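You operate a simulated robot arm through the tools that you are given. There is no shell and no other tool. Be economical: measure what you need, move in short steps, check, and stop when the job is done.

The job below is to be done with a simulated two-armed robot. You get a single attempt, and the scene is never put back.

JOB
Hold the teal pan on the white table steady with one hand and put the purple thread cone in it with the other.

Only the result counts: the job must be done as asked and must still hold three seconds after the hand-in. Knocking over, shifting, dropping, spilling or breaking anything else fails it.

ROBOT AND FRAMES
Two 7-joint arms with two-finger parallel grippers on one trunk, on a base that drives. Base frame: it is fixed to the floor where the robot stands at the start and does not move with it; the origin is under the middle of the robot, x ahead of it, y to its left, z up; the surface under the hand at the start is at about z = 760. Units: mm, degrees, N and s.
The left shoulder is at the start at [70, 134, 1101], the right one opposite. With the tool pointing down near the work surface each hand reaches from about 100 to 640 mm from the robot's upright axis, wherever it stands, measured 20 degrees to its own side. Places, roughly: purple thread cone (6x6x11 cm) [500, 100, 800]; teal pan [-2500, -2000, 750]. Payload 1.57 kg a hand.
The tool frame of a hand sits at the grasp point between the pads (the TCP): z along the fingers, y along the line on which they close. The tips reach 30 mm beyond it. Largest opening 80 mm; finger width 17, thickness 12; the body of the gripper, 40 by 82 mm, starts 80 mm behind the TCP.
Orientation is told as [roll, pitch, yaw] about the base's x, y, z axes, in that order, counted from this pose: with the fingers straight down and closing along the base's y, the tool's x points along the base's -x, its y along +y and its z along -z.

CONTROLS
- The arms move only by the tool drive_tool. It takes "left_steps", "right_steps" or both (then of equal length, played together; a hand with none holds still); each is text: rows parted by semicolons, each of 7 numbers parted by spaces: the shift along the base's x, y, z in units of 20 mm (1.0 is 20 mm), then the turn, a rotation vector about the base's x, y, z in units of 6 degrees (1.0 is 6 degrees), then the opening, from 0 (shut) to 1 (fully open). In form: tx ty tz ax ay az gripper; .... A call has 1 to 12 rows; each row shifts and turns the commanded pose from where the row before left it. A call with a number of a shift or a turn outside -1 to 1 is refused whole. Each row takes 0.2 s and may step no farther than 50 mm and 8.6 degrees from the row before; otherwise, or with a gripper value out of range, the whole call is refused. A pose out of reach is approached as far as the arm can. The call stops where the force on the tool passes 40 N (or 10 N more than at its start, if that is more) or the arm is blocked; 0.2 s more then pass. The fingers move at their own pace (about 153 mm/s each) and stop on an object; they squeeze with about 29 N. The grip force told is the motor's: it shows also when the fingers shut on nothing. Time passes only in rows, and 0.2 s behind the last, so rows that do not move let the fingers close. The reply holds the time, the measured pose of the TCP, the force on the tool along the base axes, the opening and the grip force, in the units named above and with some noise, with the torque about the TCP (base axes, N m) and any sound that the robot's microphone picked up.
- Cameras (640 x 400 px; columns grow to the right, rows downward): "scene" is now at [140.2, 19.4, 1326.7]; the picture's right is [0.30, -0.96, 0.00], its down [-0.67, -0.21, -0.71] and it looks along [0.68, 0.21, -0.70] (base axes); focal length 251 px, centre (320, 200). "left" rides on the left gripper at [72, 7, -122] in its tool frame; the picture's right is [-0.09, 1.00, 0.00], its down [-0.84, -0.08, -0.54] and it looks along [-0.54, -0.05, 0.84] (tool axes); focal length 238 px, centre (320, 200). "right" rides on the right gripper at [72, -7, -122] in its tool frame; the picture's right is [0.09, 1.00, 0.00], its down [-0.84, 0.08, -0.54] and it looks along [-0.54, 0.05, 0.84] (tool axes); focal length 238 px, centre (320, 200). There is no depth. A picture from a camera that has moved, and an enlarged one, comes with that camera's place and axes in the base frame and with its lens. The place of the scene camera against the robot may be out by one fixed shift of up to 25 mm in any direction.
- camera(camera): a new picture of that camera. It takes no simulated time.
- move_column(by): slides the trunk up (or, below 0, down) by that many mm; the arms and the scene camera ride with it, the base frame stays. It gives what a move gives, with no picture.
- base_move(legs): drives the robot by 1 to 6 legs, each [ahead, left, turn to the left] in mm, mm and degrees, along the robot's own axes; the way and the turn of a leg run together, so that a leg with both is an arc; at most 1500 mm and 180 degrees a leg. The arms and the cameras ride along, it lands a little off, and it stops where it bumps. It gives what a move gives.
- pan_tilt(pan, tilt): turns the head with the scene camera to pan (to the left, within 86 degrees either way) and tilt (down, from -29 to 69), counted from straight ahead of the robot. It gives what a move gives.
- close_up(camera, box): a new picture of the part [left, top, right, bottom] of that camera's present view, enlarged. It takes no simulated time.
- sign_off(): hands the job in; it is judged then, once.

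Work in short steps. Places have to be worked out from the pictures, the camera data and where the tool is seen: move nearer, look again, correct. Check each grasp and each placing, and mend what went wrong. You have 120 turns and 100 pictures in all, those below and enlarged ones among them. Open the grippers and draw the arms clear of the work before you hand the job in, unless the task says otherwise; then end with one line.

The tools are called after "Emit:" as name(argument=value, ...) on one line, values as JSON. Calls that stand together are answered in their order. drive_tool: Moves the arms, as the interface text tells. Its arguments: {"type":"object","properties":{"left_steps":{"type":"string"},"right_steps":{"type":"string"}},"required":[]} The other tools are called the same way: move_column (by) slides the trunk up or down; base_move (legs) drives the base; pan_tilt (pan, tilt) turns the head that bears the scene camera; camera (camera) takes a picture; close_up (camera, box) takes an enlarged picture of a part of a camera's view; sign_off () hands the job in.

At the start:

```text
clock: 0.0
left_tcp_pos: [452.1, 291.9, 974.2]
left_tcp_rot: [0.0, 0.0, 0.1]
left_contact_force: [0.0, -0.5, 0.3]
left_torque: [0.0, 0.0, -0.01]
left_grip_width: 80.1
left_gripper_force: 0.0
right_tcp_pos: [446.4, -54.9, 968.7]
right_tcp_rot: [0.0, 0.0, 0.0]
right_contact_force: [0.3, 0.3, -0.1]
right_torque: [0.01, 0.0, -0.02]
right_grip_width: 79.7
right_gripper_force: 0.1
trunk travel left (down, up): [-675.0, 265.0]
robot x, y, heading: [-0.1, 2.6, -0.1]
head pan, tilt: [17.2, 44.8]
```

scene: 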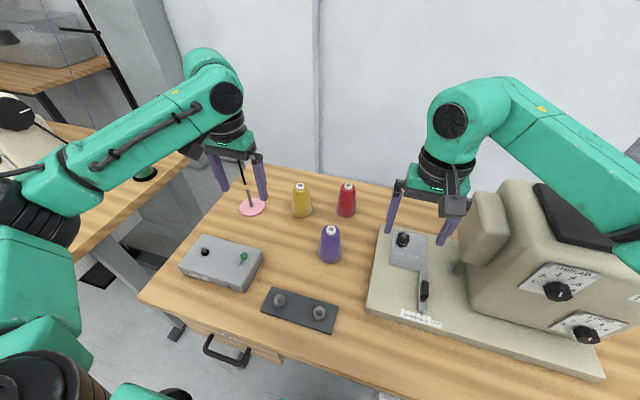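
right: 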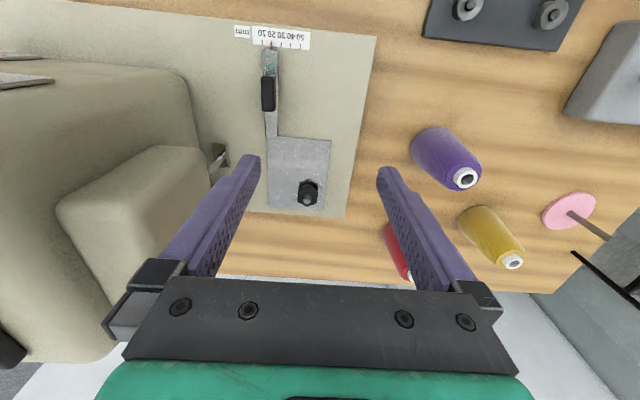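
left: 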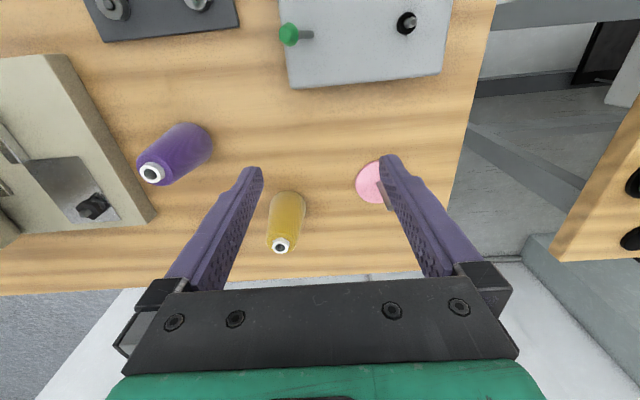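

The wrist pictures put the purple cone's axis at about (476, 105), with its top near z 870. I move the left hand over it at the present height and look again.

Emit:
drive_tool(left_steps="0.1 -0.95 0 0 0 0 1;0.1 -0.95 0 0 0 0 1;0.1 -0.95 0 0 0 0 1;0.1 -0.95 0 0 0 0 1;0.1 -0.95 0 0 0 0 1;0.1 -0.95 0 0 0 0 1;0.1 -0.95 0 0 0 0 1;0.1 -0.95 0 0 0 0 1;0.1 -0.95 0 0 0 0 1;0.1 -0.8 0 0 0 0 1")

Emit:
camera(camera="left")

Emit:
camera(camera="scene")

```text
clock: 2.2
left_tcp_pos: [474.5, 105.9, 975.9]
left_tcp_rot: [0.1, 0.1, 0.1]
left_contact_force: [0.0, 0.4, 0.4]
left_torque: [-0.01, -0.01, 0.0]
left_grip_width: 79.9
left_gripper_force: 0.0
right_tcp_pos: [446.7, -57.2, 969.9]
right_tcp_rot: [0.0, 0.0, 0.0]
right_contact_force: [-0.4, -0.1, -0.7]
right_torque: [0.01, -0.01, 0.02]
right_grip_width: 79.5
right_gripper_force: 0.1
trunk travel left (down, up): [-675.0, 265.0]
robot x, y, heading: [2.0, 1.2, 0.0]
head pan, tilt: [17.2, 44.8]
```

```text
96 pictures are left
camera left: at [401.1, 112.6, 1097.7], right [0.09, 1.0, 0.0], down [0.84, -0.08, 0.54], along [0.54, -0.05, -0.84], focal length 238 px, centre (320, 200)
```

left: 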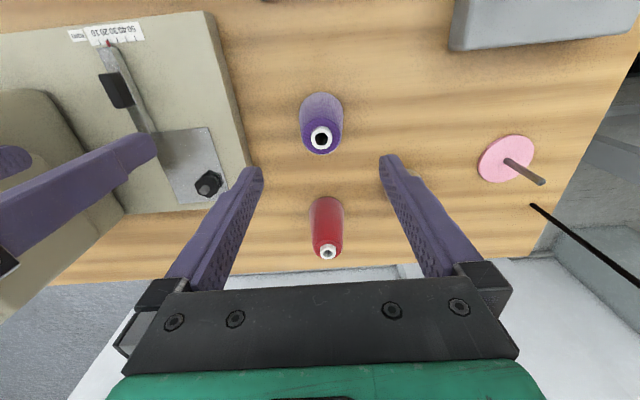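

```text
95 pictures are left
camera scene: at [140.4, 18.7, 1326.6], right [0.3, -0.96, 0.0], down [-0.67, -0.21, -0.71], along [0.68, 0.21, -0.7], focal length 251 px, centre (320, 200)
```

scene: 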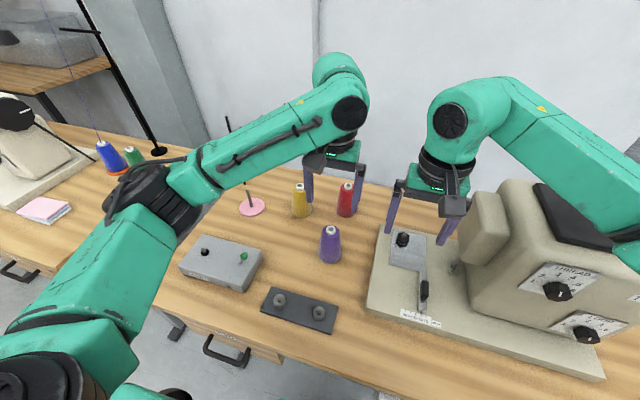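

The picture confirms the cone top at about (477, 107), so it sits well centred between the fingers. I go straight down to TCP z of about 810 with the gripper open.

Emit:
drive_tool(left_steps="0.1 0.05 -1 0 0 0 1;0 0 -1 0 0 0 1;0 0 -1 0 0 0 1;0 0 -1 0 0 0 1;0 0 -1 0 0 0 1;0 0 -0.8 0 0 0 1;0 0 -0.8 0 0 0 1;0 0 -0.8 0 0 0 1;0 0 -0.8 0 0 0 1")

Emit:
camera(camera="left")

```text
clock: 4.2
left_tcp_pos: [475.2, 107.4, 807.7]
left_tcp_rot: [0.1, -0.1, 0.0]
left_contact_force: [0.2, -0.2, 0.9]
left_torque: [0.01, 0.0, 0.02]
left_grip_width: 80.1
left_gripper_force: 0.1
right_tcp_pos: [446.1, -55.7, 970.0]
right_tcp_rot: [0.0, 0.0, 0.0]
right_contact_force: [-0.6, 0.4, -0.7]
right_torque: [0.0, 0.01, 0.0]
right_grip_width: 80.0
right_gripper_force: 0.1
trunk travel left (down, up): [-675.0, 265.0]
robot x, y, heading: [-3.7, -1.0, -0.1]
head pan, tilt: [17.2, 44.8]
```

```text
94 pictures are left
camera left: at [403.0, 114.5, 930.0], right [0.09, 1.0, 0.0], down [0.84, -0.08, 0.54], along [0.54, -0.05, -0.84], focal length 238 px, centre (320, 200)
```

left: 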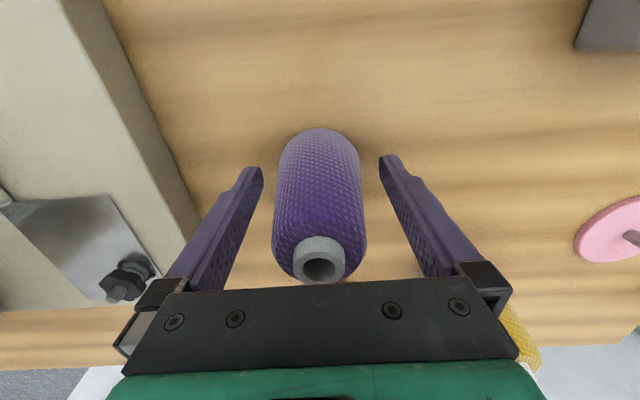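

The cone stands between the fingers and clear of both. I close the gripper.

Emit:
drive_tool(left_steps="0 0 0 0 0 0 0;0 0 0 0 0 0 0;0 0 0 0 0 0 0")

```text
clock: 5.0
left_tcp_pos: [476.2, 107.5, 808.3]
left_tcp_rot: [0.0, 0.1, 0.1]
left_contact_force: [0.0, -0.5, -0.1]
left_torque: [0.0, 0.0, 0.0]
left_grip_width: 56.2
left_gripper_force: 29.5
right_tcp_pos: [445.9, -55.9, 969.0]
right_tcp_rot: [0.0, -0.1, 0.1]
right_contact_force: [0.3, 0.0, 0.5]
right_torque: [0.03, 0.03, -0.03]
right_grip_width: 80.1
right_gripper_force: 0.2
trunk travel left (down, up): [-675.0, 265.0]
robot x, y, heading: [-1.5, 1.0, -0.1]
head pan, tilt: [17.2, 44.8]
```

The cone is gripped at 56 mm wide. I lift it to about 1020, well above the other cones.

Emit:
drive_tool(left_steps="0 0 0.5 0 0 0 0;0 0 1 0 0 0 0;0 0 1 0 0 0 0;0 0 1 0 0 0 0;0 0 1 0 0 0 0;0 0 1 0 0 0 0;0 0 1 0 0 0 0;0 0 1 0 0 0 0;0 0 1 0 0 0 0;0 0 1 0 0 0 0;0 0 1 0 0 0 0")

Emit:
camera(camera="left")

Emit:
camera(camera="scene")

```text
clock: 7.4
left_tcp_pos: [473.7, 106.8, 1020.3]
left_tcp_rot: [0.0, 0.0, 0.1]
left_contact_force: [-0.6, -0.4, -1.5]
left_torque: [-0.01, 0.01, 0.02]
left_grip_width: 56.6
left_gripper_force: 28.7
right_tcp_pos: [446.1, -55.7, 969.4]
right_tcp_rot: [0.0, 0.0, 0.1]
right_contact_force: [-0.1, -0.8, 0.2]
right_torque: [-0.02, 0.02, 0.04]
right_grip_width: 79.8
right_gripper_force: 0.1
trunk travel left (down, up): [-675.0, 265.0]
robot x, y, heading: [0.2, -1.4, -0.2]
head pan, tilt: [17.2, 44.8]
```

```text
93 pictures are left
camera left: at [401.9, 113.3, 1142.0], right [0.09, 1.0, 0.0], down [0.84, -0.08, 0.54], along [0.54, -0.05, -0.84], focal length 238 px, centre (320, 200)
```

left: 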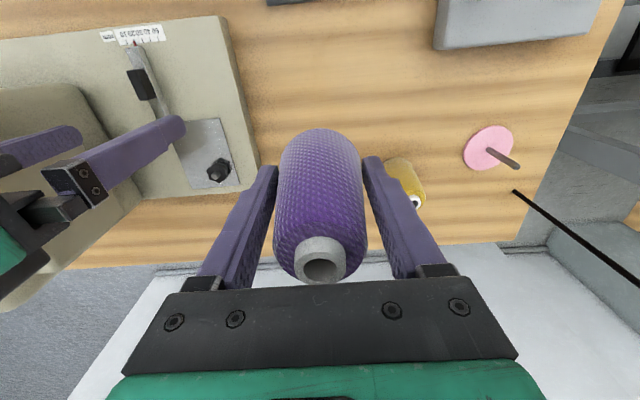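

```text
92 pictures are left
camera scene: at [140.0, 19.2, 1326.6], right [0.3, -0.96, 0.0], down [-0.67, -0.21, -0.71], along [0.68, 0.21, -0.7], focal length 251 px, centre (320, 200)
```

scene: 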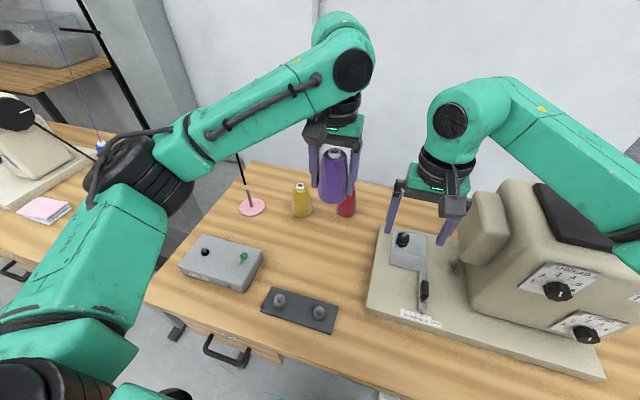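

The cone is held firmly and upright. I raise the trunk for clearance, then look back toward the pan's side before driving.

Emit:
move_column(by=120)

Emit:
pan_tilt(pan=-86, tilt=20)

Emit:
camera(camera="scene")

```text
clock: 8.9
left_tcp_pos: [475.5, 106.5, 1138.9]
left_tcp_rot: [0.0, 0.1, 0.0]
left_contact_force: [0.1, 0.4, -2.1]
left_torque: [0.01, -0.03, 0.03]
left_grip_width: 56.2
left_gripper_force: 29.5
right_tcp_pos: [445.6, -54.9, 1089.5]
right_tcp_rot: [0.0, 0.0, 0.1]
right_contact_force: [0.2, 0.1, 0.0]
right_torque: [0.0, -0.01, 0.02]
right_grip_width: 79.6
right_gripper_force: 0.1
trunk travel left (down, up): [-795.0, 145.0]
robot x, y, heading: [2.3, 3.9, -0.1]
head pan, tilt: [17.2, 44.8]
```

```text
clock: 10.7
left_tcp_pos: [474.6, 105.7, 1139.3]
left_tcp_rot: [-0.1, -0.1, 0.1]
left_contact_force: [0.0, -0.8, -1.4]
left_torque: [0.0, 0.03, 0.01]
left_grip_width: 56.3
left_gripper_force: 28.4
right_tcp_pos: [447.1, -55.6, 1089.5]
right_tcp_rot: [-0.1, -0.1, 0.0]
right_contact_force: [-0.4, 0.2, 0.2]
right_torque: [-0.01, -0.03, -0.04]
right_grip_width: 80.1
right_gripper_force: 0.0
trunk travel left (down, up): [-795.0, 145.0]
robot x, y, heading: [-2.8, -2.5, 0.2]
head pan, tilt: [-85.9, 20.0]
```

```text
91 pictures are left
camera scene: at [69.4, -97.6, 1485.0], right [-1.0, -0.07, 0.0], down [-0.02, 0.34, -0.94], along [0.07, -0.94, -0.34], focal length 251 px, centre (320, 200)
```

scene: 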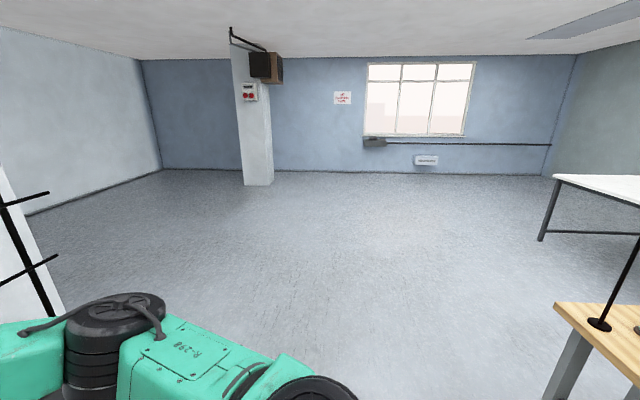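

The white table is at the far right, behind a wooden table whose corner lies near (-800, -960). I back off a bit from this table and survey around, including behind.

Emit:
base_move(legs=[[-300, 0, 0]])

Emit:
camera(camera="scene")

Emit:
pan_tilt(pan=-20, tilt=40)

Emit:
camera(camera="scene")

```text
clock: 12.7
left_tcp_pos: [176.1, 108.2, 1140.2]
left_tcp_rot: [0.0, 0.2, 0.4]
left_contact_force: [1.1, 0.4, -1.1]
left_torque: [0.02, 0.05, -0.03]
left_grip_width: 56.4
left_gripper_force: 28.8
right_tcp_pos: [149.7, -53.4, 1088.4]
right_tcp_rot: [0.0, 0.2, 0.3]
right_contact_force: [-0.2, -0.3, 1.0]
right_torque: [0.02, 0.02, 0.0]
right_grip_width: 80.0
right_gripper_force: 0.0
trunk travel left (down, up): [-795.0, 145.0]
robot x, y, heading: [-299.3, -1.3, 0.6]
head pan, tilt: [-85.9, 20.0]
```

```text
90 pictures are left
camera scene: at [-227.4, -98.0, 1484.9], right [-1.0, -0.08, 0.0], down [-0.03, 0.34, -0.94], along [0.07, -0.94, -0.34], focal length 251 px, centre (320, 200)
```

scene: 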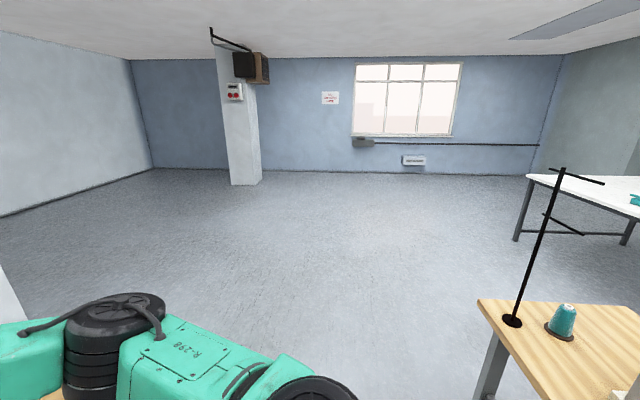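

```text
clock: 14.1
left_tcp_pos: [174.7, 107.6, 1140.5]
left_tcp_rot: [-0.1, 0.1, 0.4]
left_contact_force: [-0.8, 0.1, -0.6]
left_torque: [0.02, -0.03, -0.01]
left_grip_width: 56.2
left_gripper_force: 28.7
right_tcp_pos: [146.2, -55.1, 1088.7]
right_tcp_rot: [0.0, 0.1, 0.3]
right_contact_force: [-0.4, -0.4, -0.3]
right_torque: [0.01, 0.0, 0.02]
right_grip_width: 79.9
right_gripper_force: 0.1
trunk travel left (down, up): [-795.0, 145.0]
robot x, y, heading: [-301.4, 0.0, 0.3]
head pan, tilt: [-20.0, 40.0]
```

```text
89 pictures are left
camera scene: at [-156.9, -34.0, 1453.6], right [-0.34, -0.94, 0.0], down [-0.6, 0.22, -0.77], along [0.72, -0.26, -0.64], focal length 251 px, centre (320, 200)
```

scene: 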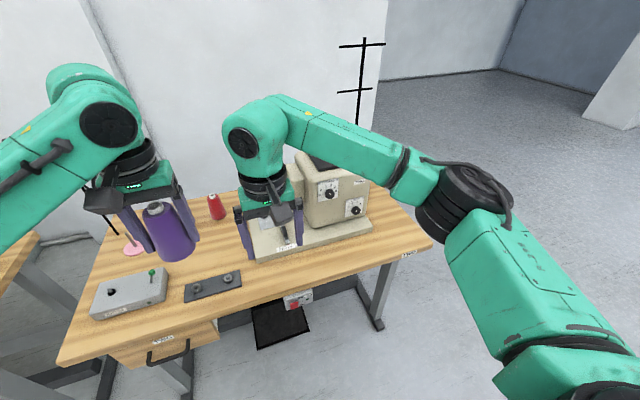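

The wooden table behind spans x < -800, up to y of about -960. I can strafe right along the free lane without turning, to about (-300, -1500), and then turn to face the white table.

Emit:
base_move(legs=[[0, -1500, 0], [0, -200, 0], [0, 0, 135]])

Emit:
pan_tilt(pan=30, tilt=25)

Emit:
camera(camera="scene")

```text
clock: 28.4
left_tcp_pos: [-752.0, -1427.0, 1139.6]
left_tcp_rot: [0.0, 0.2, 134.5]
left_contact_force: [0.3, 0.0, -1.2]
left_torque: [-0.01, -0.02, -0.03]
left_grip_width: 56.1
left_gripper_force: 28.9
right_tcp_pos: [-617.1, -1334.0, 1088.9]
right_tcp_rot: [0.0, -0.1, 134.4]
right_contact_force: [-0.1, -0.4, -0.6]
right_torque: [-0.03, 0.0, 0.01]
right_grip_width: 79.9
right_gripper_force: 0.0
trunk travel left (down, up): [-795.0, 145.0]
robot x, y, heading: [-343.7, -1690.7, 134.3]
head pan, tilt: [-20.0, 40.0]
```

```text
clock: 29.6
left_tcp_pos: [-751.6, -1427.6, 1139.4]
left_tcp_rot: [0.0, 0.1, 134.5]
left_contact_force: [-0.6, 0.5, -2.0]
left_torque: [-0.01, -0.01, 0.0]
left_grip_width: 56.3
left_gripper_force: 29.3
right_tcp_pos: [-616.6, -1333.6, 1089.8]
right_tcp_rot: [0.0, 0.0, 134.4]
right_contact_force: [0.4, 0.5, -0.3]
right_torque: [0.0, 0.0, -0.01]
right_grip_width: 79.9
right_gripper_force: 0.0
trunk travel left (down, up): [-795.0, 145.0]
robot x, y, heading: [-342.8, -1691.1, 134.6]
head pan, tilt: [30.0, 25.0]
```

```text
88 pictures are left
camera scene: at [-455.3, -1635.6, 1476.9], right [0.27, 0.96, 0.0], down [0.41, -0.11, -0.91], along [-0.87, 0.24, -0.42], focal length 251 px, centre (320, 200)
```

scene: 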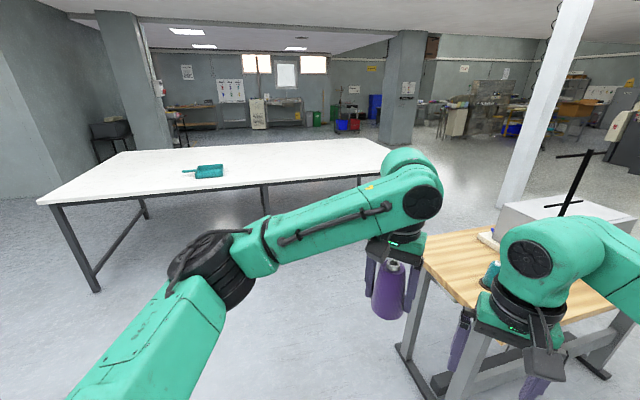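

The pan is visible on the white table, looking like a scoop with a handle. I take a close-up.

Emit:
close_up(camera="scene", box=[170, 150, 250, 200])

```text
8.00 times, centred on (210, 175) of scene
camera zoom: at [-455.3, -1635.6, 1476.9], right [0.27, 0.96, 0.0], down [0.41, -0.11, -0.91], along [-0.87, 0.24, -0.42], focal length 2010 px, centre (1200, 400)
```

zoom: 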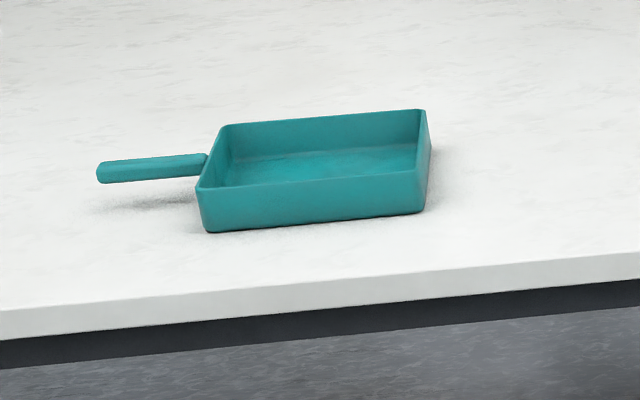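

The pan is a walled tray, roughly 22 cm wide, about 150–300 mm inside the table's near edge. Its handle points toward -y, which will be on my left. I turn to face -x and drive closer in the open space.

Emit:
base_move(legs=[[0, 0, 45.5], [1200, 330, 0]])

Emit:
pan_tilt(pan=0, tilt=40)

Emit:
camera(camera="scene")

```text
clock: 38.0
left_tcp_pos: [-2043.2, -2075.5, 1139.3]
left_tcp_rot: [-0.1, 0.0, 177.6]
left_contact_force: [-0.3, 0.2, -1.2]
left_torque: [-0.02, -0.03, -0.01]
left_grip_width: 55.9
left_gripper_force: 29.3
right_tcp_pos: [-2006.8, -1913.7, 1090.2]
right_tcp_rot: [0.0, 0.0, 177.5]
right_contact_force: [0.4, 0.2, -0.5]
right_torque: [-0.01, 0.02, 0.0]
right_grip_width: 80.0
right_gripper_force: 0.1
trunk travel left (down, up): [-795.0, 145.0]
robot x, y, heading: [-1562.5, -1993.6, 177.3]
head pan, tilt: [30.0, 25.0]
```

```text
clock: 38.9
left_tcp_pos: [-2041.4, -2075.2, 1140.2]
left_tcp_rot: [0.1, 0.1, 177.6]
left_contact_force: [-0.4, 0.4, -2.4]
left_torque: [0.02, 0.0, 0.0]
left_grip_width: 55.9
left_gripper_force: 28.6
right_tcp_pos: [-2005.3, -1914.5, 1089.3]
right_tcp_rot: [0.0, 0.0, 177.5]
right_contact_force: [-0.5, -0.7, -0.8]
right_torque: [0.0, 0.02, -0.02]
right_grip_width: 80.2
right_gripper_force: 0.0
trunk travel left (down, up): [-795.0, 145.0]
robot x, y, heading: [-1566.5, -1989.8, 177.6]
head pan, tilt: [0.0, 40.0]
```

```text
86 pictures are left
camera scene: at [-1686.7, -1988.6, 1453.6], right [0.04, 1.0, 0.0], down [0.64, -0.03, -0.77], along [-0.77, 0.03, -0.64], focal length 251 px, centre (320, 200)
```

scene: 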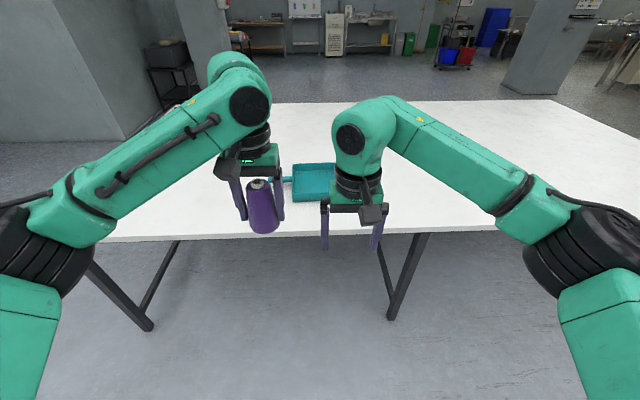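

The pan spans roughly x -2490 to -2770, centred near y -1985, and the table's near edge is at about x -2330. I drive ahead 450 mm so the hands come over the table, then use the wrist cameras.

Emit:
base_move(legs=[[450, 0, 2.4]])

Emit:
camera(camera="right")

Emit:
camera(camera="left")

Emit:
camera(camera="scene")

```text
clock: 41.7
left_tcp_pos: [-2490.2, -2083.3, 1140.5]
left_tcp_rot: [0.0, -0.1, 180.1]
left_contact_force: [0.7, 0.4, -0.9]
left_torque: [-0.02, -0.01, -0.01]
left_grip_width: 56.0
left_gripper_force: 28.8
right_tcp_pos: [-2460.8, -1921.9, 1089.3]
right_tcp_rot: [0.1, 0.0, 179.8]
right_contact_force: [0.1, -0.4, 1.7]
right_torque: [-0.01, 0.01, 0.03]
right_grip_width: 79.8
right_gripper_force: 0.0
trunk travel left (down, up): [-795.0, 145.0]
robot x, y, heading: [-2019.9, -1981.7, 180.0]
head pan, tilt: [0.0, 40.0]
```

```text
85 pictures are left
camera right: at [-2388.7, -1915.3, 1212.5], right [0.09, -1.0, 0.0], down [-0.84, -0.08, 0.54], along [-0.54, -0.05, -0.84], focal length 238 px, centre (320, 200)
```

right: 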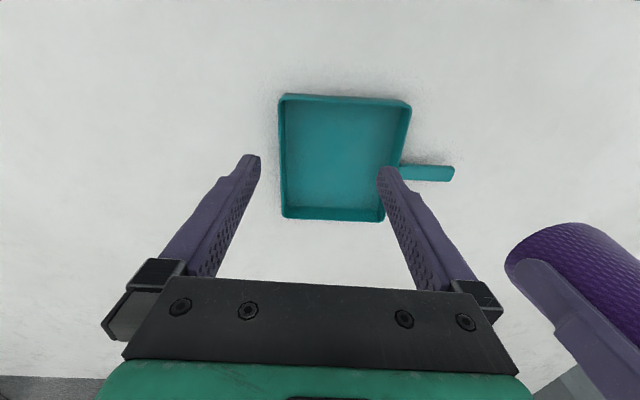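

```text
84 pictures are left
camera left: at [-2418.6, -2091.0, 1262.1], right [-0.09, -1.0, 0.0], down [-0.84, 0.08, 0.54], along [-0.54, 0.05, -0.84], focal length 238 px, centre (320, 200)
```

left: 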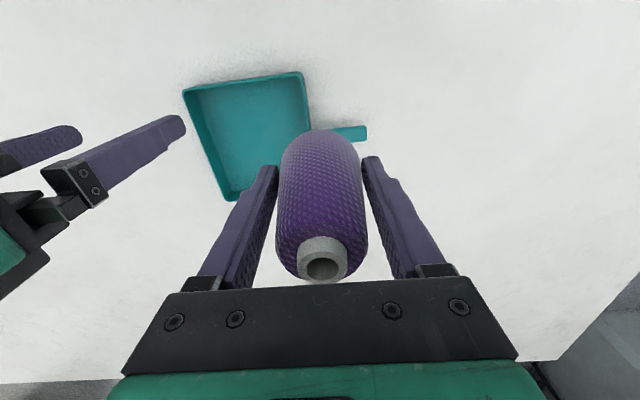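

```text
83 pictures are left
camera scene: at [-2138.3, -1983.6, 1453.7], right [0.0, 1.0, 0.0], down [0.64, 0.0, -0.77], along [-0.77, 0.0, -0.64], focal length 251 px, centre (320, 200)
```

scene: 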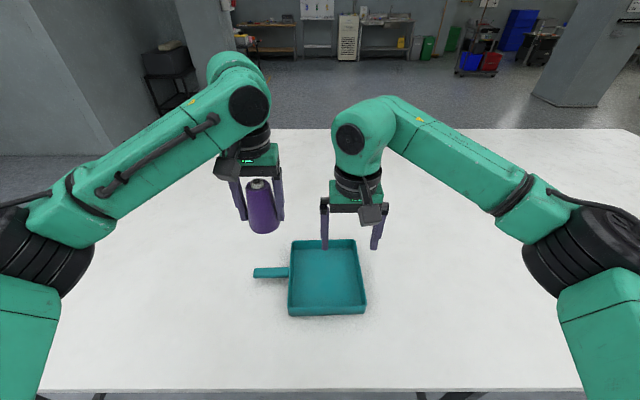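

Triangulating with both wrist cameras puts the pan rim at z of about 835. It spans x -2450 to -2675 and y -1866 to -2063, with the handle on my left. The right hand can hold the right wall from above, leaving the tray free for the left hand, so I bring the right hand over that wall.

Emit:
drive_tool(right_steps="-0.35 0.35 -1 0 0 0 1;-0.35 0.35 -1 0 0 0 1;-0.35 0.35 -1 0 0 0 1;-0.35 0.35 -1 0 0 0 1;-0.35 0.35 -1 0 0 0 1;-0.35 0.35 -1 0 0 0 1;-0.35 0.35 -1 0 0 0 1;-0.35 0.35 -1 0 0 0 1")

Emit:
camera(camera="right")

Emit:
camera(camera="scene")

```text
clock: 43.5
left_tcp_pos: [-2492.3, -2083.6, 1138.9]
left_tcp_rot: [-0.1, 0.1, 180.0]
left_contact_force: [-0.1, -0.6, -1.9]
left_torque: [-0.03, -0.01, -0.01]
left_grip_width: 56.2
left_gripper_force: 29.4
right_tcp_pos: [-2518.8, -1866.0, 927.6]
right_tcp_rot: [0.1, 0.0, 179.8]
right_contact_force: [-0.1, -0.4, 0.3]
right_torque: [-0.01, 0.01, -0.03]
right_grip_width: 80.2
right_gripper_force: 0.0
trunk travel left (down, up): [-795.0, 145.0]
robot x, y, heading: [-2016.1, -1976.0, 180.1]
head pan, tilt: [0.0, 40.0]
```

```text
82 pictures are left
camera right: at [-2446.5, -1859.2, 1051.1], right [0.09, -1.0, 0.0], down [-0.84, -0.07, 0.54], along [-0.54, -0.05, -0.84], focal length 238 px, centre (320, 200)
```

right: 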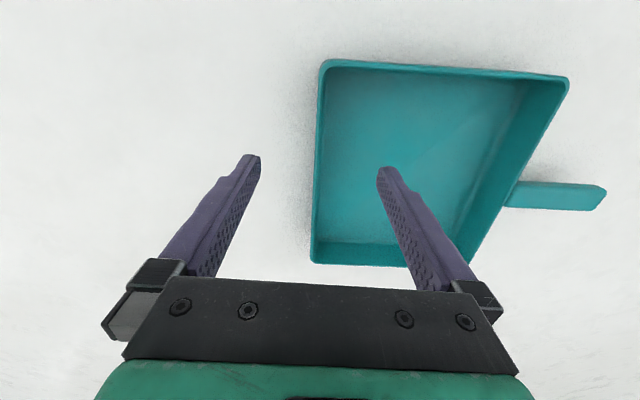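

```text
81 pictures are left
camera scene: at [-2140.3, -1983.2, 1453.5], right [0.0, 1.0, 0.0], down [0.64, 0.0, -0.77], along [-0.77, 0.0, -0.64], focal length 251 px, centre (320, 200)
```

scene: 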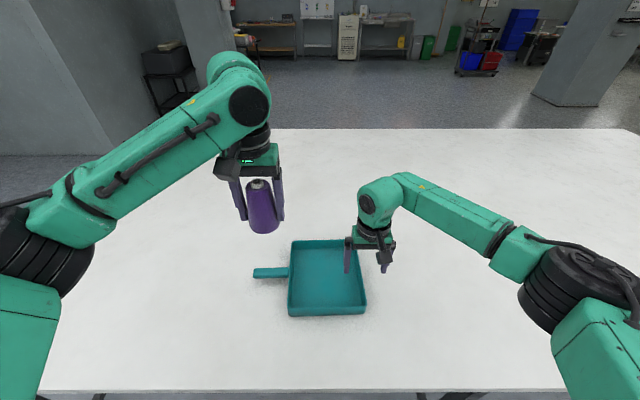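

The right wall's rim runs at y of about -1865 here, between the open fingers. I lower in small steps to TCP z of about 842.

Emit:
drive_tool(right_steps="0 0 -0.8 0 0 0 1;0 0 -0.8 0 0 0 1;0 0 -0.8 0 0 0 1;0 0 -0.7 0 0 0 1;0 0 -0.6 0 0 0 1;0 0 -0.5 0 0 0 1")

Emit:
camera(camera="right")

Emit:
close_up(camera="scene", box=[240, 210, 440, 335])

```text
clock: 44.9
left_tcp_pos: [-2491.4, -2084.3, 1138.5]
left_tcp_rot: [-0.1, 0.0, 179.9]
left_contact_force: [-0.3, -0.1, -1.3]
left_torque: [-0.02, -0.02, 0.04]
left_grip_width: 55.9
left_gripper_force: 28.7
right_tcp_pos: [-2519.7, -1865.6, 845.8]
right_tcp_rot: [0.0, 0.0, 179.7]
right_contact_force: [1.1, 0.2, 0.4]
right_torque: [-0.01, 0.02, -0.01]
right_grip_width: 80.1
right_gripper_force: 0.0
trunk travel left (down, up): [-795.0, 145.0]
robot x, y, heading: [-2016.6, -1979.5, 179.9]
head pan, tilt: [0.0, 40.0]
```

```text
80 pictures are left
camera right: at [-2446.5, -1858.4, 969.1], right [0.09, -1.0, 0.0], down [-0.84, -0.08, 0.54], along [-0.54, -0.05, -0.84], focal length 238 px, centre (320, 200)
```

right: 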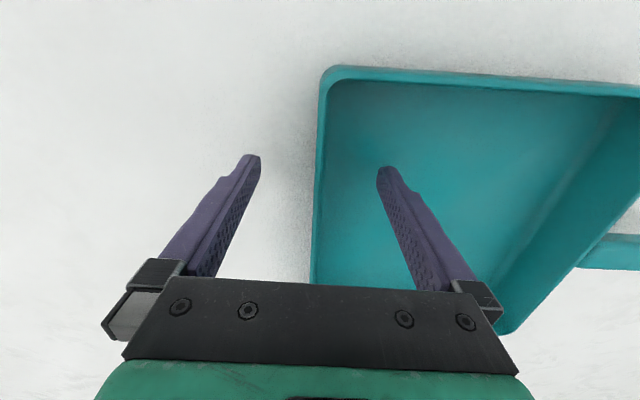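

```text
3.20 times, centred on (340, 272) of scene
camera zoom: at [-2139.9, -1983.6, 1453.6], right [0.0, 1.0, 0.0], down [0.64, 0.0, -0.77], along [-0.77, 0.0, -0.64], focal length 804 px, centre (256, -32)
```

zoom: 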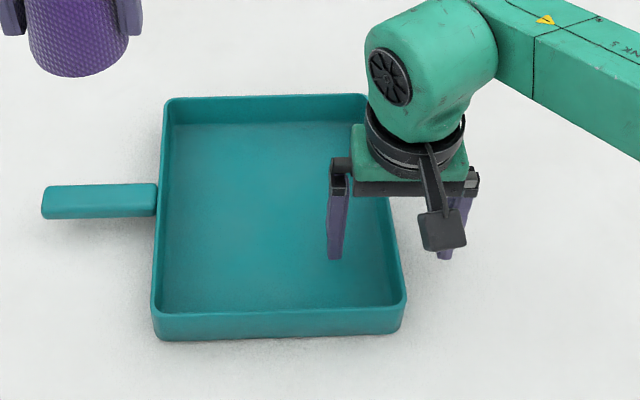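

No contact yet, and the fingers straddle the wall cleanly. I lower gently another 12 mm for overlap.

Emit:
drive_tool(right_steps="0 0 -0.2 0 0 0 1;0 0 -0.2 0 0 0 1;0 0 -0.2 0 0 0 1")

Emit:
close_up(camera="right", box=[220, 50, 460, 290])

```text
clock: 45.7
left_tcp_pos: [-2491.1, -2084.7, 1140.3]
left_tcp_rot: [0.0, 0.0, 179.9]
left_contact_force: [-0.3, -0.2, -1.0]
left_torque: [-0.02, 0.01, 0.0]
left_grip_width: 55.6
left_gripper_force: 28.7
right_tcp_pos: [-2518.1, -1867.0, 835.4]
right_tcp_rot: [0.0, 0.0, 180.0]
right_contact_force: [0.1, -0.1, 1.0]
right_torque: [-0.05, 0.0, -0.02]
right_grip_width: 80.0
right_gripper_force: 0.2
trunk travel left (down, up): [-795.0, 145.0]
robot x, y, heading: [-2014.8, -1976.0, 179.7]
head pan, tilt: [0.0, 40.0]
```

```text
1.67 times, centred on (340, 170) of right
camera zoom: at [-2445.8, -1860.2, 956.7], right [0.09, -1.0, 0.0], down [-0.84, -0.08, 0.54], along [-0.54, -0.05, -0.84], focal length 397 px, centre (287, 250)
```

zoom: 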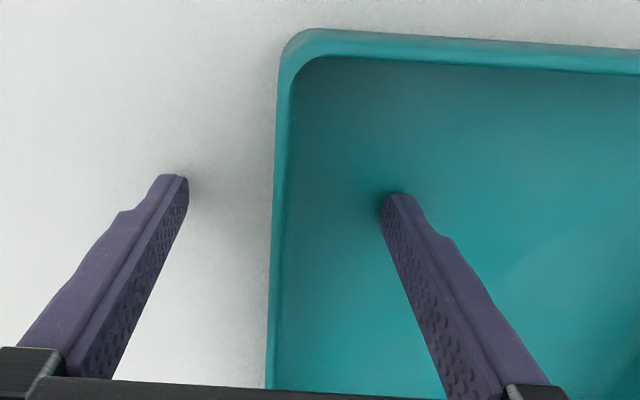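

Shadows show the tips just above the floor, with the wall centred between the fingers. I close on the wall gradually.

Emit:
drive_tool(right_steps="0 0 0 0 0 0 0.5;0 0 0 0 0 0 0.25;0 0 0 0 0 0 0.12;0 0 0 0 0 0 0;0 0 0 0 0 0 0")

Emit:
camera(camera="right")

Emit:
camera(camera="scene")

```text
clock: 46.9
left_tcp_pos: [-2490.9, -2083.8, 1140.0]
left_tcp_rot: [0.1, 0.0, 179.9]
left_contact_force: [1.1, 0.4, -1.3]
left_torque: [0.01, -0.04, -0.01]
left_grip_width: 55.8
left_gripper_force: 28.8
right_tcp_pos: [-2518.6, -1867.4, 833.7]
right_tcp_rot: [-0.1, 0.0, 180.0]
right_contact_force: [0.3, -0.1, 2.8]
right_torque: [-0.03, -0.02, 0.18]
right_grip_width: 3.5
right_gripper_force: 24.4
trunk travel left (down, up): [-795.0, 145.0]
robot x, y, heading: [-2017.5, -1977.7, 179.8]
head pan, tilt: [0.0, 40.0]
```

```text
77 pictures are left
camera right: at [-2445.5, -1860.1, 956.8], right [0.09, -1.0, 0.0], down [-0.84, -0.08, 0.54], along [-0.54, -0.05, -0.84], focal length 238 px, centre (320, 200)
```

right: 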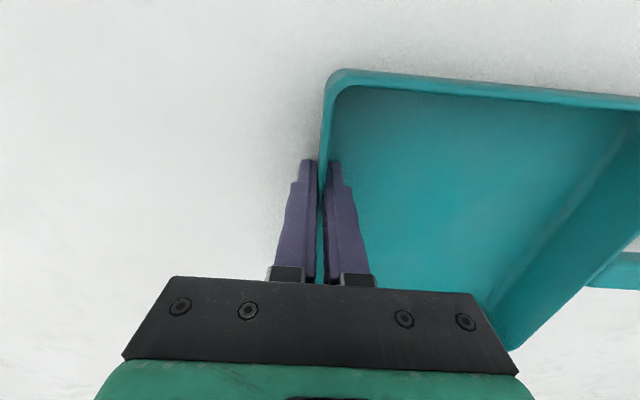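

```text
76 pictures are left
camera scene: at [-2139.2, -1983.6, 1453.6], right [0.0, 1.0, 0.0], down [0.64, 0.0, -0.77], along [-0.77, 0.0, -0.64], focal length 251 px, centre (320, 200)
```

scene: 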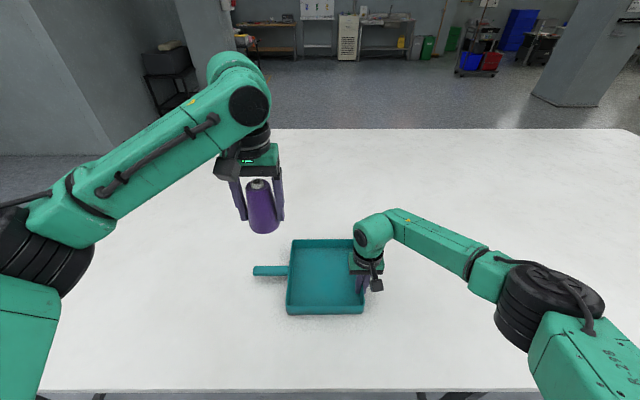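

The right hand holds the wall at 3.5 mm with a steady grip. I bring the left hand with the cone over the tray at about (-2585, -1985), down to z 960.

Emit:
drive_tool(left_steps="-0.52 0.55 -1 0 0 0 0;-0.52 0.55 -1 0 0 0 0;-0.52 0.55 -1 0 0 0 0;-0.52 0.55 -1 0 0 0 0;-0.52 0.55 -1 0 0 0 0;-0.52 0.55 -1 0 0 0 0;-0.52 0.55 -1 0 0 0 0;-0.52 0.55 -1 0 0 0 0;-0.52 0.55 -1 0 0 0 0")

Emit:
camera(camera="left")

Emit:
camera(camera="scene")

```text
clock: 48.9
left_tcp_pos: [-2582.9, -1985.4, 960.2]
left_tcp_rot: [0.1, 0.1, 179.8]
left_contact_force: [-0.5, -0.1, -1.3]
left_torque: [0.02, -0.01, 0.03]
left_grip_width: 56.1
left_gripper_force: 29.0
right_tcp_pos: [-2518.6, -1867.5, 834.0]
right_tcp_rot: [0.0, 0.0, 179.8]
right_contact_force: [0.8, 0.3, 2.9]
right_torque: [-0.06, -0.19, 0.05]
right_grip_width: 3.7
right_gripper_force: 24.8
trunk travel left (down, up): [-795.0, 145.0]
robot x, y, heading: [-2016.4, -1979.4, 179.8]
head pan, tilt: [0.0, 40.0]
```

```text
75 pictures are left
camera left: at [-2513.1, -1991.3, 1082.0], right [-0.09, -1.0, 0.0], down [-0.84, 0.08, 0.54], along [-0.54, 0.05, -0.84], focal length 238 px, centre (320, 200)
```

left: 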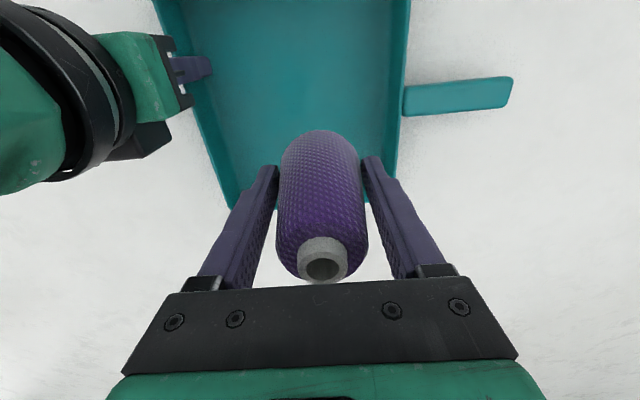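

```text
74 pictures are left
camera scene: at [-2139.4, -1982.8, 1453.6], right [0.0, 1.0, 0.0], down [0.64, 0.0, -0.77], along [-0.77, 0.0, -0.64], focal length 251 px, centre (320, 200)
```

scene: 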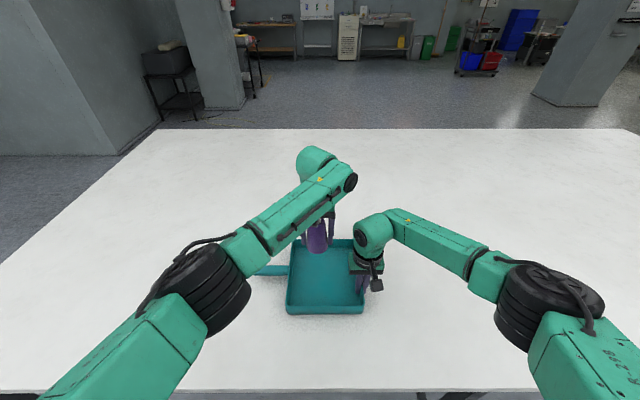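

There is enough clearance on all sides. The far wall is at x of about -2670, the left wall at y of about -2056, and the right hand is about 118 mm away. I lower 95 mm.

Emit:
drive_tool(left_steps="0 0 -0.8 0 0 0 0;0 0 -0.8 0 0 0 0;0 0 -0.8 0 0 0 0;0 0 -0.8 0 0 0 0;0 0 -0.8 0 0 0 0;0 0 -0.7 0 0 0 0")

Emit:
camera(camera="left")

Emit:
camera(camera="right")

```text
clock: 50.3
left_tcp_pos: [-2582.1, -1985.6, 872.5]
left_tcp_rot: [0.0, 0.1, 179.9]
left_contact_force: [-0.2, -0.1, -2.1]
left_torque: [0.02, -0.02, 0.0]
left_grip_width: 55.8
left_gripper_force: 29.4
left hand out of reach, approached as far as the arm can: row 6
right_tcp_pos: [-2517.6, -1866.3, 833.9]
right_tcp_rot: [0.1, 0.0, 179.8]
right_contact_force: [-0.4, 0.1, 3.3]
right_torque: [0.0, 0.0, 0.01]
right_grip_width: 3.8
right_gripper_force: 25.1
trunk travel left (down, up): [-795.0, 145.0]
robot x, y, heading: [-2017.7, -1977.3, 180.0]
head pan, tilt: [0.0, 40.0]
```

```text
73 pictures are left
camera left: at [-2509.3, -1992.5, 994.2], right [-0.09, -1.0, 0.0], down [-0.84, 0.08, 0.54], along [-0.54, 0.05, -0.84], focal length 238 px, centre (320, 200)
```

left: 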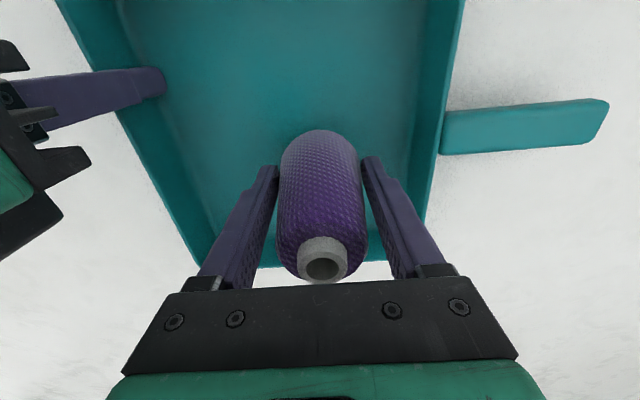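

```text
72 pictures are left
camera right: at [-2445.7, -1860.1, 956.7], right [0.09, -1.0, 0.0], down [-0.84, -0.07, 0.54], along [-0.54, -0.05, -0.84], focal length 238 px, centre (320, 200)
```

right: 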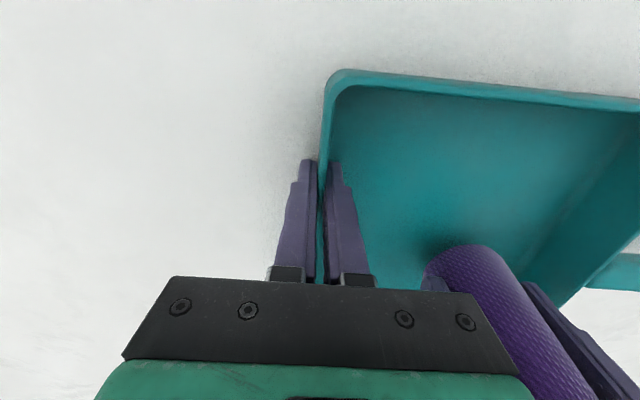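

The left arm reached its limit at this distance. I shift the cone about 38 mm nearer to the robot, still inside the tray and clear of the right hand, then continue lowering.

Emit:
drive_tool(left_steps="0.5 -0.1 0 0 0 0 0;0.5 -0.1 0 0 0 0 0;0.5 -0.1 0 0 0 0 0;0.4 0 0 0 0 0 0;0 0 -0.4 0 0 0 0;0 0 -0.3 0 0 0 0")

Emit:
camera(camera="right")

Emit:
close_up(camera="scene", box=[240, 210, 440, 335])

```text
clock: 51.7
left_tcp_pos: [-2540.7, -1992.5, 859.0]
left_tcp_rot: [0.0, 0.0, 180.0]
left_contact_force: [0.1, 0.5, -1.2]
left_torque: [0.0, -0.03, 0.01]
left_grip_width: 55.7
left_gripper_force: 29.1
left hand out of reach, approached as far as the arm can: row 1
right_tcp_pos: [-2517.6, -1867.3, 834.4]
right_tcp_rot: [0.0, 0.0, 179.9]
right_contact_force: [-0.5, -1.6, 2.2]
right_torque: [-0.02, 0.11, 0.09]
right_grip_width: 3.6
right_gripper_force: 24.6
trunk travel left (down, up): [-795.0, 145.0]
robot x, y, heading: [-2017.8, -1978.6, 179.9]
head pan, tilt: [0.0, 40.0]
```

```text
71 pictures are left
camera right: at [-2445.4, -1860.3, 956.8], right [0.09, -1.0, 0.0], down [-0.84, -0.08, 0.54], along [-0.54, -0.05, -0.84], focal length 238 px, centre (320, 200)
```

right: 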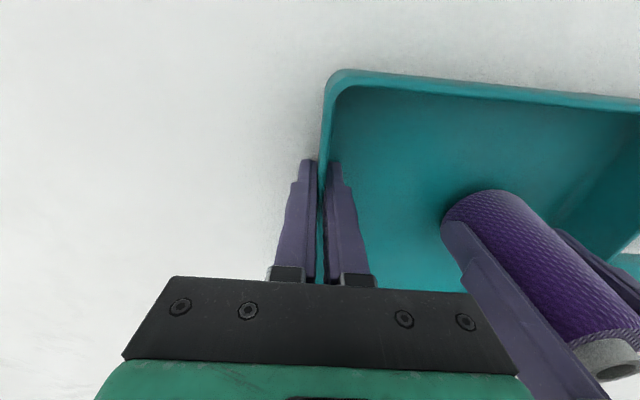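

```text
3.20 times, centred on (340, 272) of scene
camera zoom: at [-2139.1, -1983.8, 1453.6], right [0.0, 1.0, 0.0], down [0.64, 0.0, -0.77], along [-0.77, 0.0, -0.64], focal length 804 px, centre (256, -32)
```

zoom: 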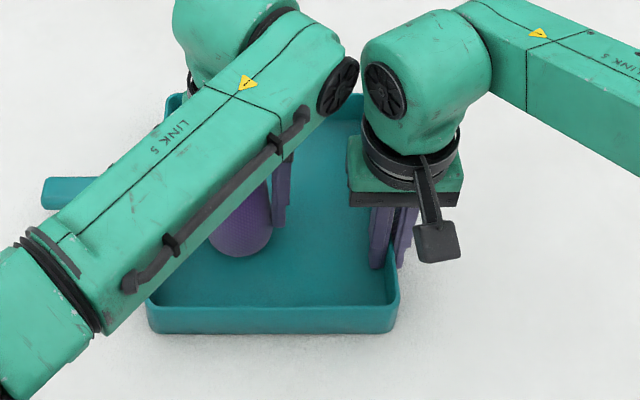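

The wrists are close but not touching. I nudge the left hand 5 mm away and lower 10 mm in small rows, watching the force.

Emit:
drive_tool(left_steps="0 -0.25 0 0 0 0 0;0 0 -0.2 0 0 0 0;0 0 -0.2 0 0 0 0;0 0 -0.1 0 0 0 0")

Emit:
camera(camera="right")

```text
clock: 52.7
left_tcp_pos: [-2541.7, -1995.8, 854.5]
left_tcp_rot: [0.0, -0.6, 179.8]
left_contact_force: [6.0, -1.6, 13.8]
left_torque: [-0.4, -0.29, 0.16]
left_grip_width: 55.9
left_gripper_force: 28.7
right_tcp_pos: [-2516.2, -1866.2, 834.4]
right_tcp_rot: [-0.1, -0.2, 179.7]
right_contact_force: [-3.0, 0.5, -0.1]
right_torque: [-0.21, -0.58, -0.26]
right_grip_width: 3.6
right_gripper_force: 24.2
trunk travel left (down, up): [-795.0, 145.0]
robot x, y, heading: [-2016.6, -1976.6, 179.7]
head pan, tilt: [0.0, 40.0]
stopped in row 4 (left hand): the force on the tool passed its limit at 41 N (the readings are from after the stop); the commanded pose is now the measured one
```

```text
69 pictures are left
camera right: at [-2443.7, -1859.4, 956.6], right [0.09, -1.0, 0.0], down [-0.84, -0.07, 0.54], along [-0.54, -0.05, -0.84], focal length 238 px, centre (320, 200)
```

right: 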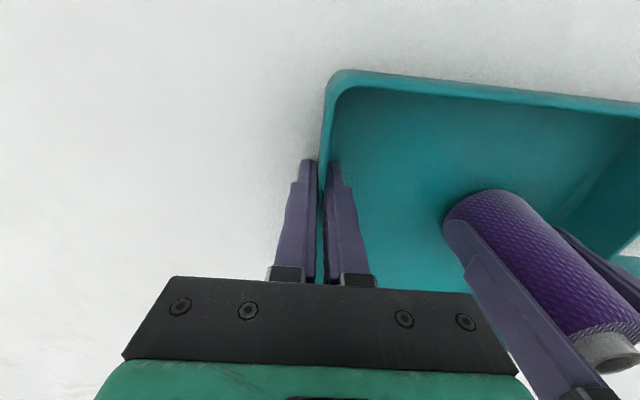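

The cone bottom is on the tray floor, since the contact force rose at TCP z 854, which fits the right tips just above the floor. I relieve the press by about 1 mm and then open partway.

Emit:
drive_tool(left_steps="0 0 0.05 0 0 0 0;0 0 0 0 0 0 0.72;0 0 0 0 0 0 0.8;0 0 0 0 0 0 0.85;0 0 0 0 0 0 0.85")

Emit:
camera(camera="left")

Emit:
camera(camera="right")

```text
clock: 53.9
left_tcp_pos: [-2541.7, -1994.5, 854.4]
left_tcp_rot: [-0.1, -0.6, 179.9]
left_contact_force: [-0.5, 0.4, 0.5]
left_torque: [-0.01, -0.01, -0.04]
left_grip_width: 68.1
left_gripper_force: 0.1
right_tcp_pos: [-2515.8, -1866.1, 833.9]
right_tcp_rot: [0.0, -0.1, 179.8]
right_contact_force: [-1.1, 1.2, 11.3]
right_torque: [-0.18, 0.14, -0.22]
right_grip_width: 3.6
right_gripper_force: 25.0
trunk travel left (down, up): [-795.0, 145.0]
robot x, y, heading: [-2020.7, -1979.9, 179.8]
head pan, tilt: [0.0, 40.0]
```

```text
68 pictures are left
camera left: at [-2469.7, -2001.9, 975.8], right [-0.1, -1.0, 0.0], down [-0.83, 0.08, 0.55], along [-0.55, 0.05, -0.84], focal length 238 px, centre (320, 200)
```

left: 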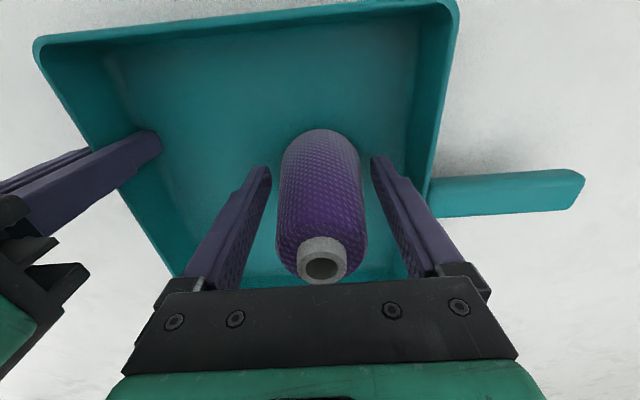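

```text
67 pictures are left
camera right: at [-2444.2, -1859.4, 956.6], right [0.09, -1.0, 0.0], down [-0.84, -0.08, 0.54], along [-0.54, -0.05, -0.84], focal length 238 px, centre (320, 200)
```

right: 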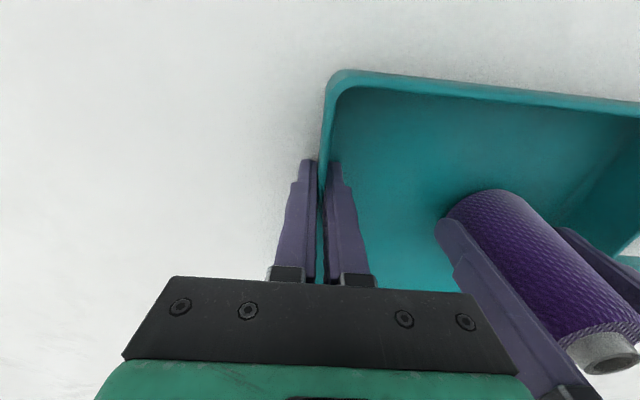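

The cone stands freely between the open fingers. I raise the left hand straight up while the right keeps holding.

Emit:
drive_tool(left_steps="0 0 0.3 0 0 0 0.85;0 0 0.7 0 0 0 0.85;0 0 1 0 0 0 0.85;0 0 1 0 0 0 0.85;0 0 1 0 0 0 0.85;0 0 1 0 0 0 0.85;0 0 1 0 0 0 0.85;0 0 1 0 0 0 0.85;0 0 1 0 0 0 0.85;0 0 1 0 0 0 0.85")

Emit:
camera(camera="left")

```text
clock: 56.1
left_tcp_pos: [-2542.2, -1995.1, 1035.5]
left_tcp_rot: [0.0, -0.5, 179.7]
left_contact_force: [-0.2, 0.3, -1.3]
left_torque: [0.01, 0.02, 0.0]
left_grip_width: 68.1
left_gripper_force: 0.1
right_tcp_pos: [-2516.7, -1865.3, 833.4]
right_tcp_rot: [-0.1, -0.1, 179.8]
right_contact_force: [-4.5, 2.1, 17.7]
right_torque: [-0.22, 0.02, -0.23]
right_grip_width: 3.5
right_gripper_force: 25.0
trunk travel left (down, up): [-795.0, 145.0]
robot x, y, heading: [-2015.3, -1977.6, 179.8]
head pan, tilt: [0.0, 40.0]
```

```text
66 pictures are left
camera left: at [-2469.9, -2001.4, 1156.4], right [-0.1, -1.0, 0.0], down [-0.83, 0.08, 0.55], along [-0.55, 0.05, -0.84], focal length 238 px, centre (320, 200)
```

left: 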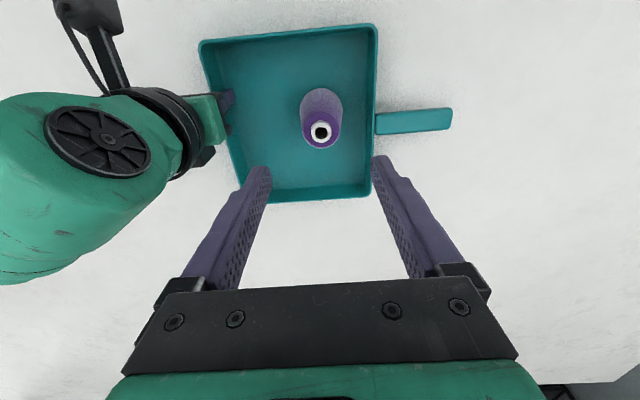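

The cone stands upright in the tray. The right hand presses down slightly (18 N), so I open it a little to release, then lift it straight up slowly.

Emit:
drive_tool(right_steps="0 0 0 0 0 0 0.08;0 0 0 0 0 0 0.15;0 0 0 0 0 0 0.3;0 0 0.2 0 0 0 0.3;0 0 0.5 0 0 0 0.3;0 0 1 0 0 0 0.3;0 0 1 0 0 0 0.3;0 0 1 0 0 0 0.3;0 0 1 0 0 0 0.3")

Emit:
camera(camera="right")

Emit:
camera(camera="left")

```text
clock: 58.1
left_tcp_pos: [-2542.5, -1994.7, 1036.3]
left_tcp_rot: [-0.1, -0.4, 179.6]
left_contact_force: [-0.3, 0.3, 0.6]
left_torque: [0.01, 0.01, -0.02]
left_grip_width: 68.0
left_gripper_force: 0.0
right_tcp_pos: [-2519.3, -1867.1, 926.0]
right_tcp_rot: [-0.3, 0.1, 179.7]
right_contact_force: [-0.1, -0.1, -0.1]
right_torque: [-0.04, 0.0, 0.02]
right_grip_width: 24.0
right_gripper_force: 0.1
trunk travel left (down, up): [-795.0, 145.0]
robot x, y, heading: [-2016.3, -1976.4, 179.9]
head pan, tilt: [0.0, 40.0]
```

```text
65 pictures are left
camera right: at [-2446.9, -1861.3, 1049.3], right [0.09, -1.0, 0.0], down [-0.84, -0.08, 0.54], along [-0.54, -0.05, -0.84], focal length 238 px, centre (320, 200)
```

right: 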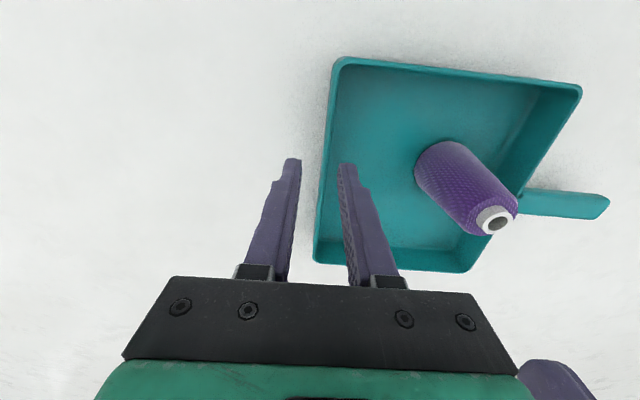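

```text
64 pictures are left
camera left: at [-2471.7, -2001.4, 1155.5], right [-0.1, -1.0, 0.0], down [-0.83, 0.08, 0.55], along [-0.55, 0.05, -0.84], focal length 238 px, centre (320, 200)
```

left: 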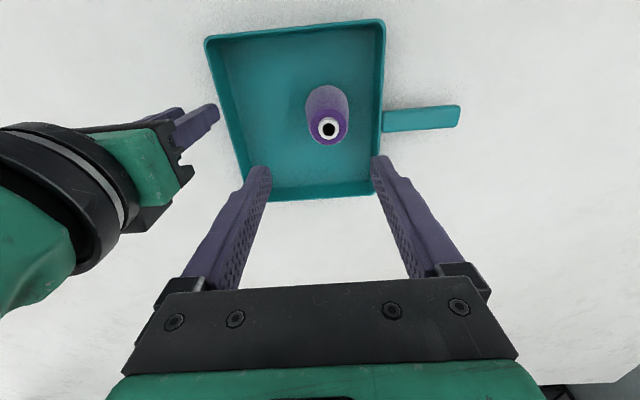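

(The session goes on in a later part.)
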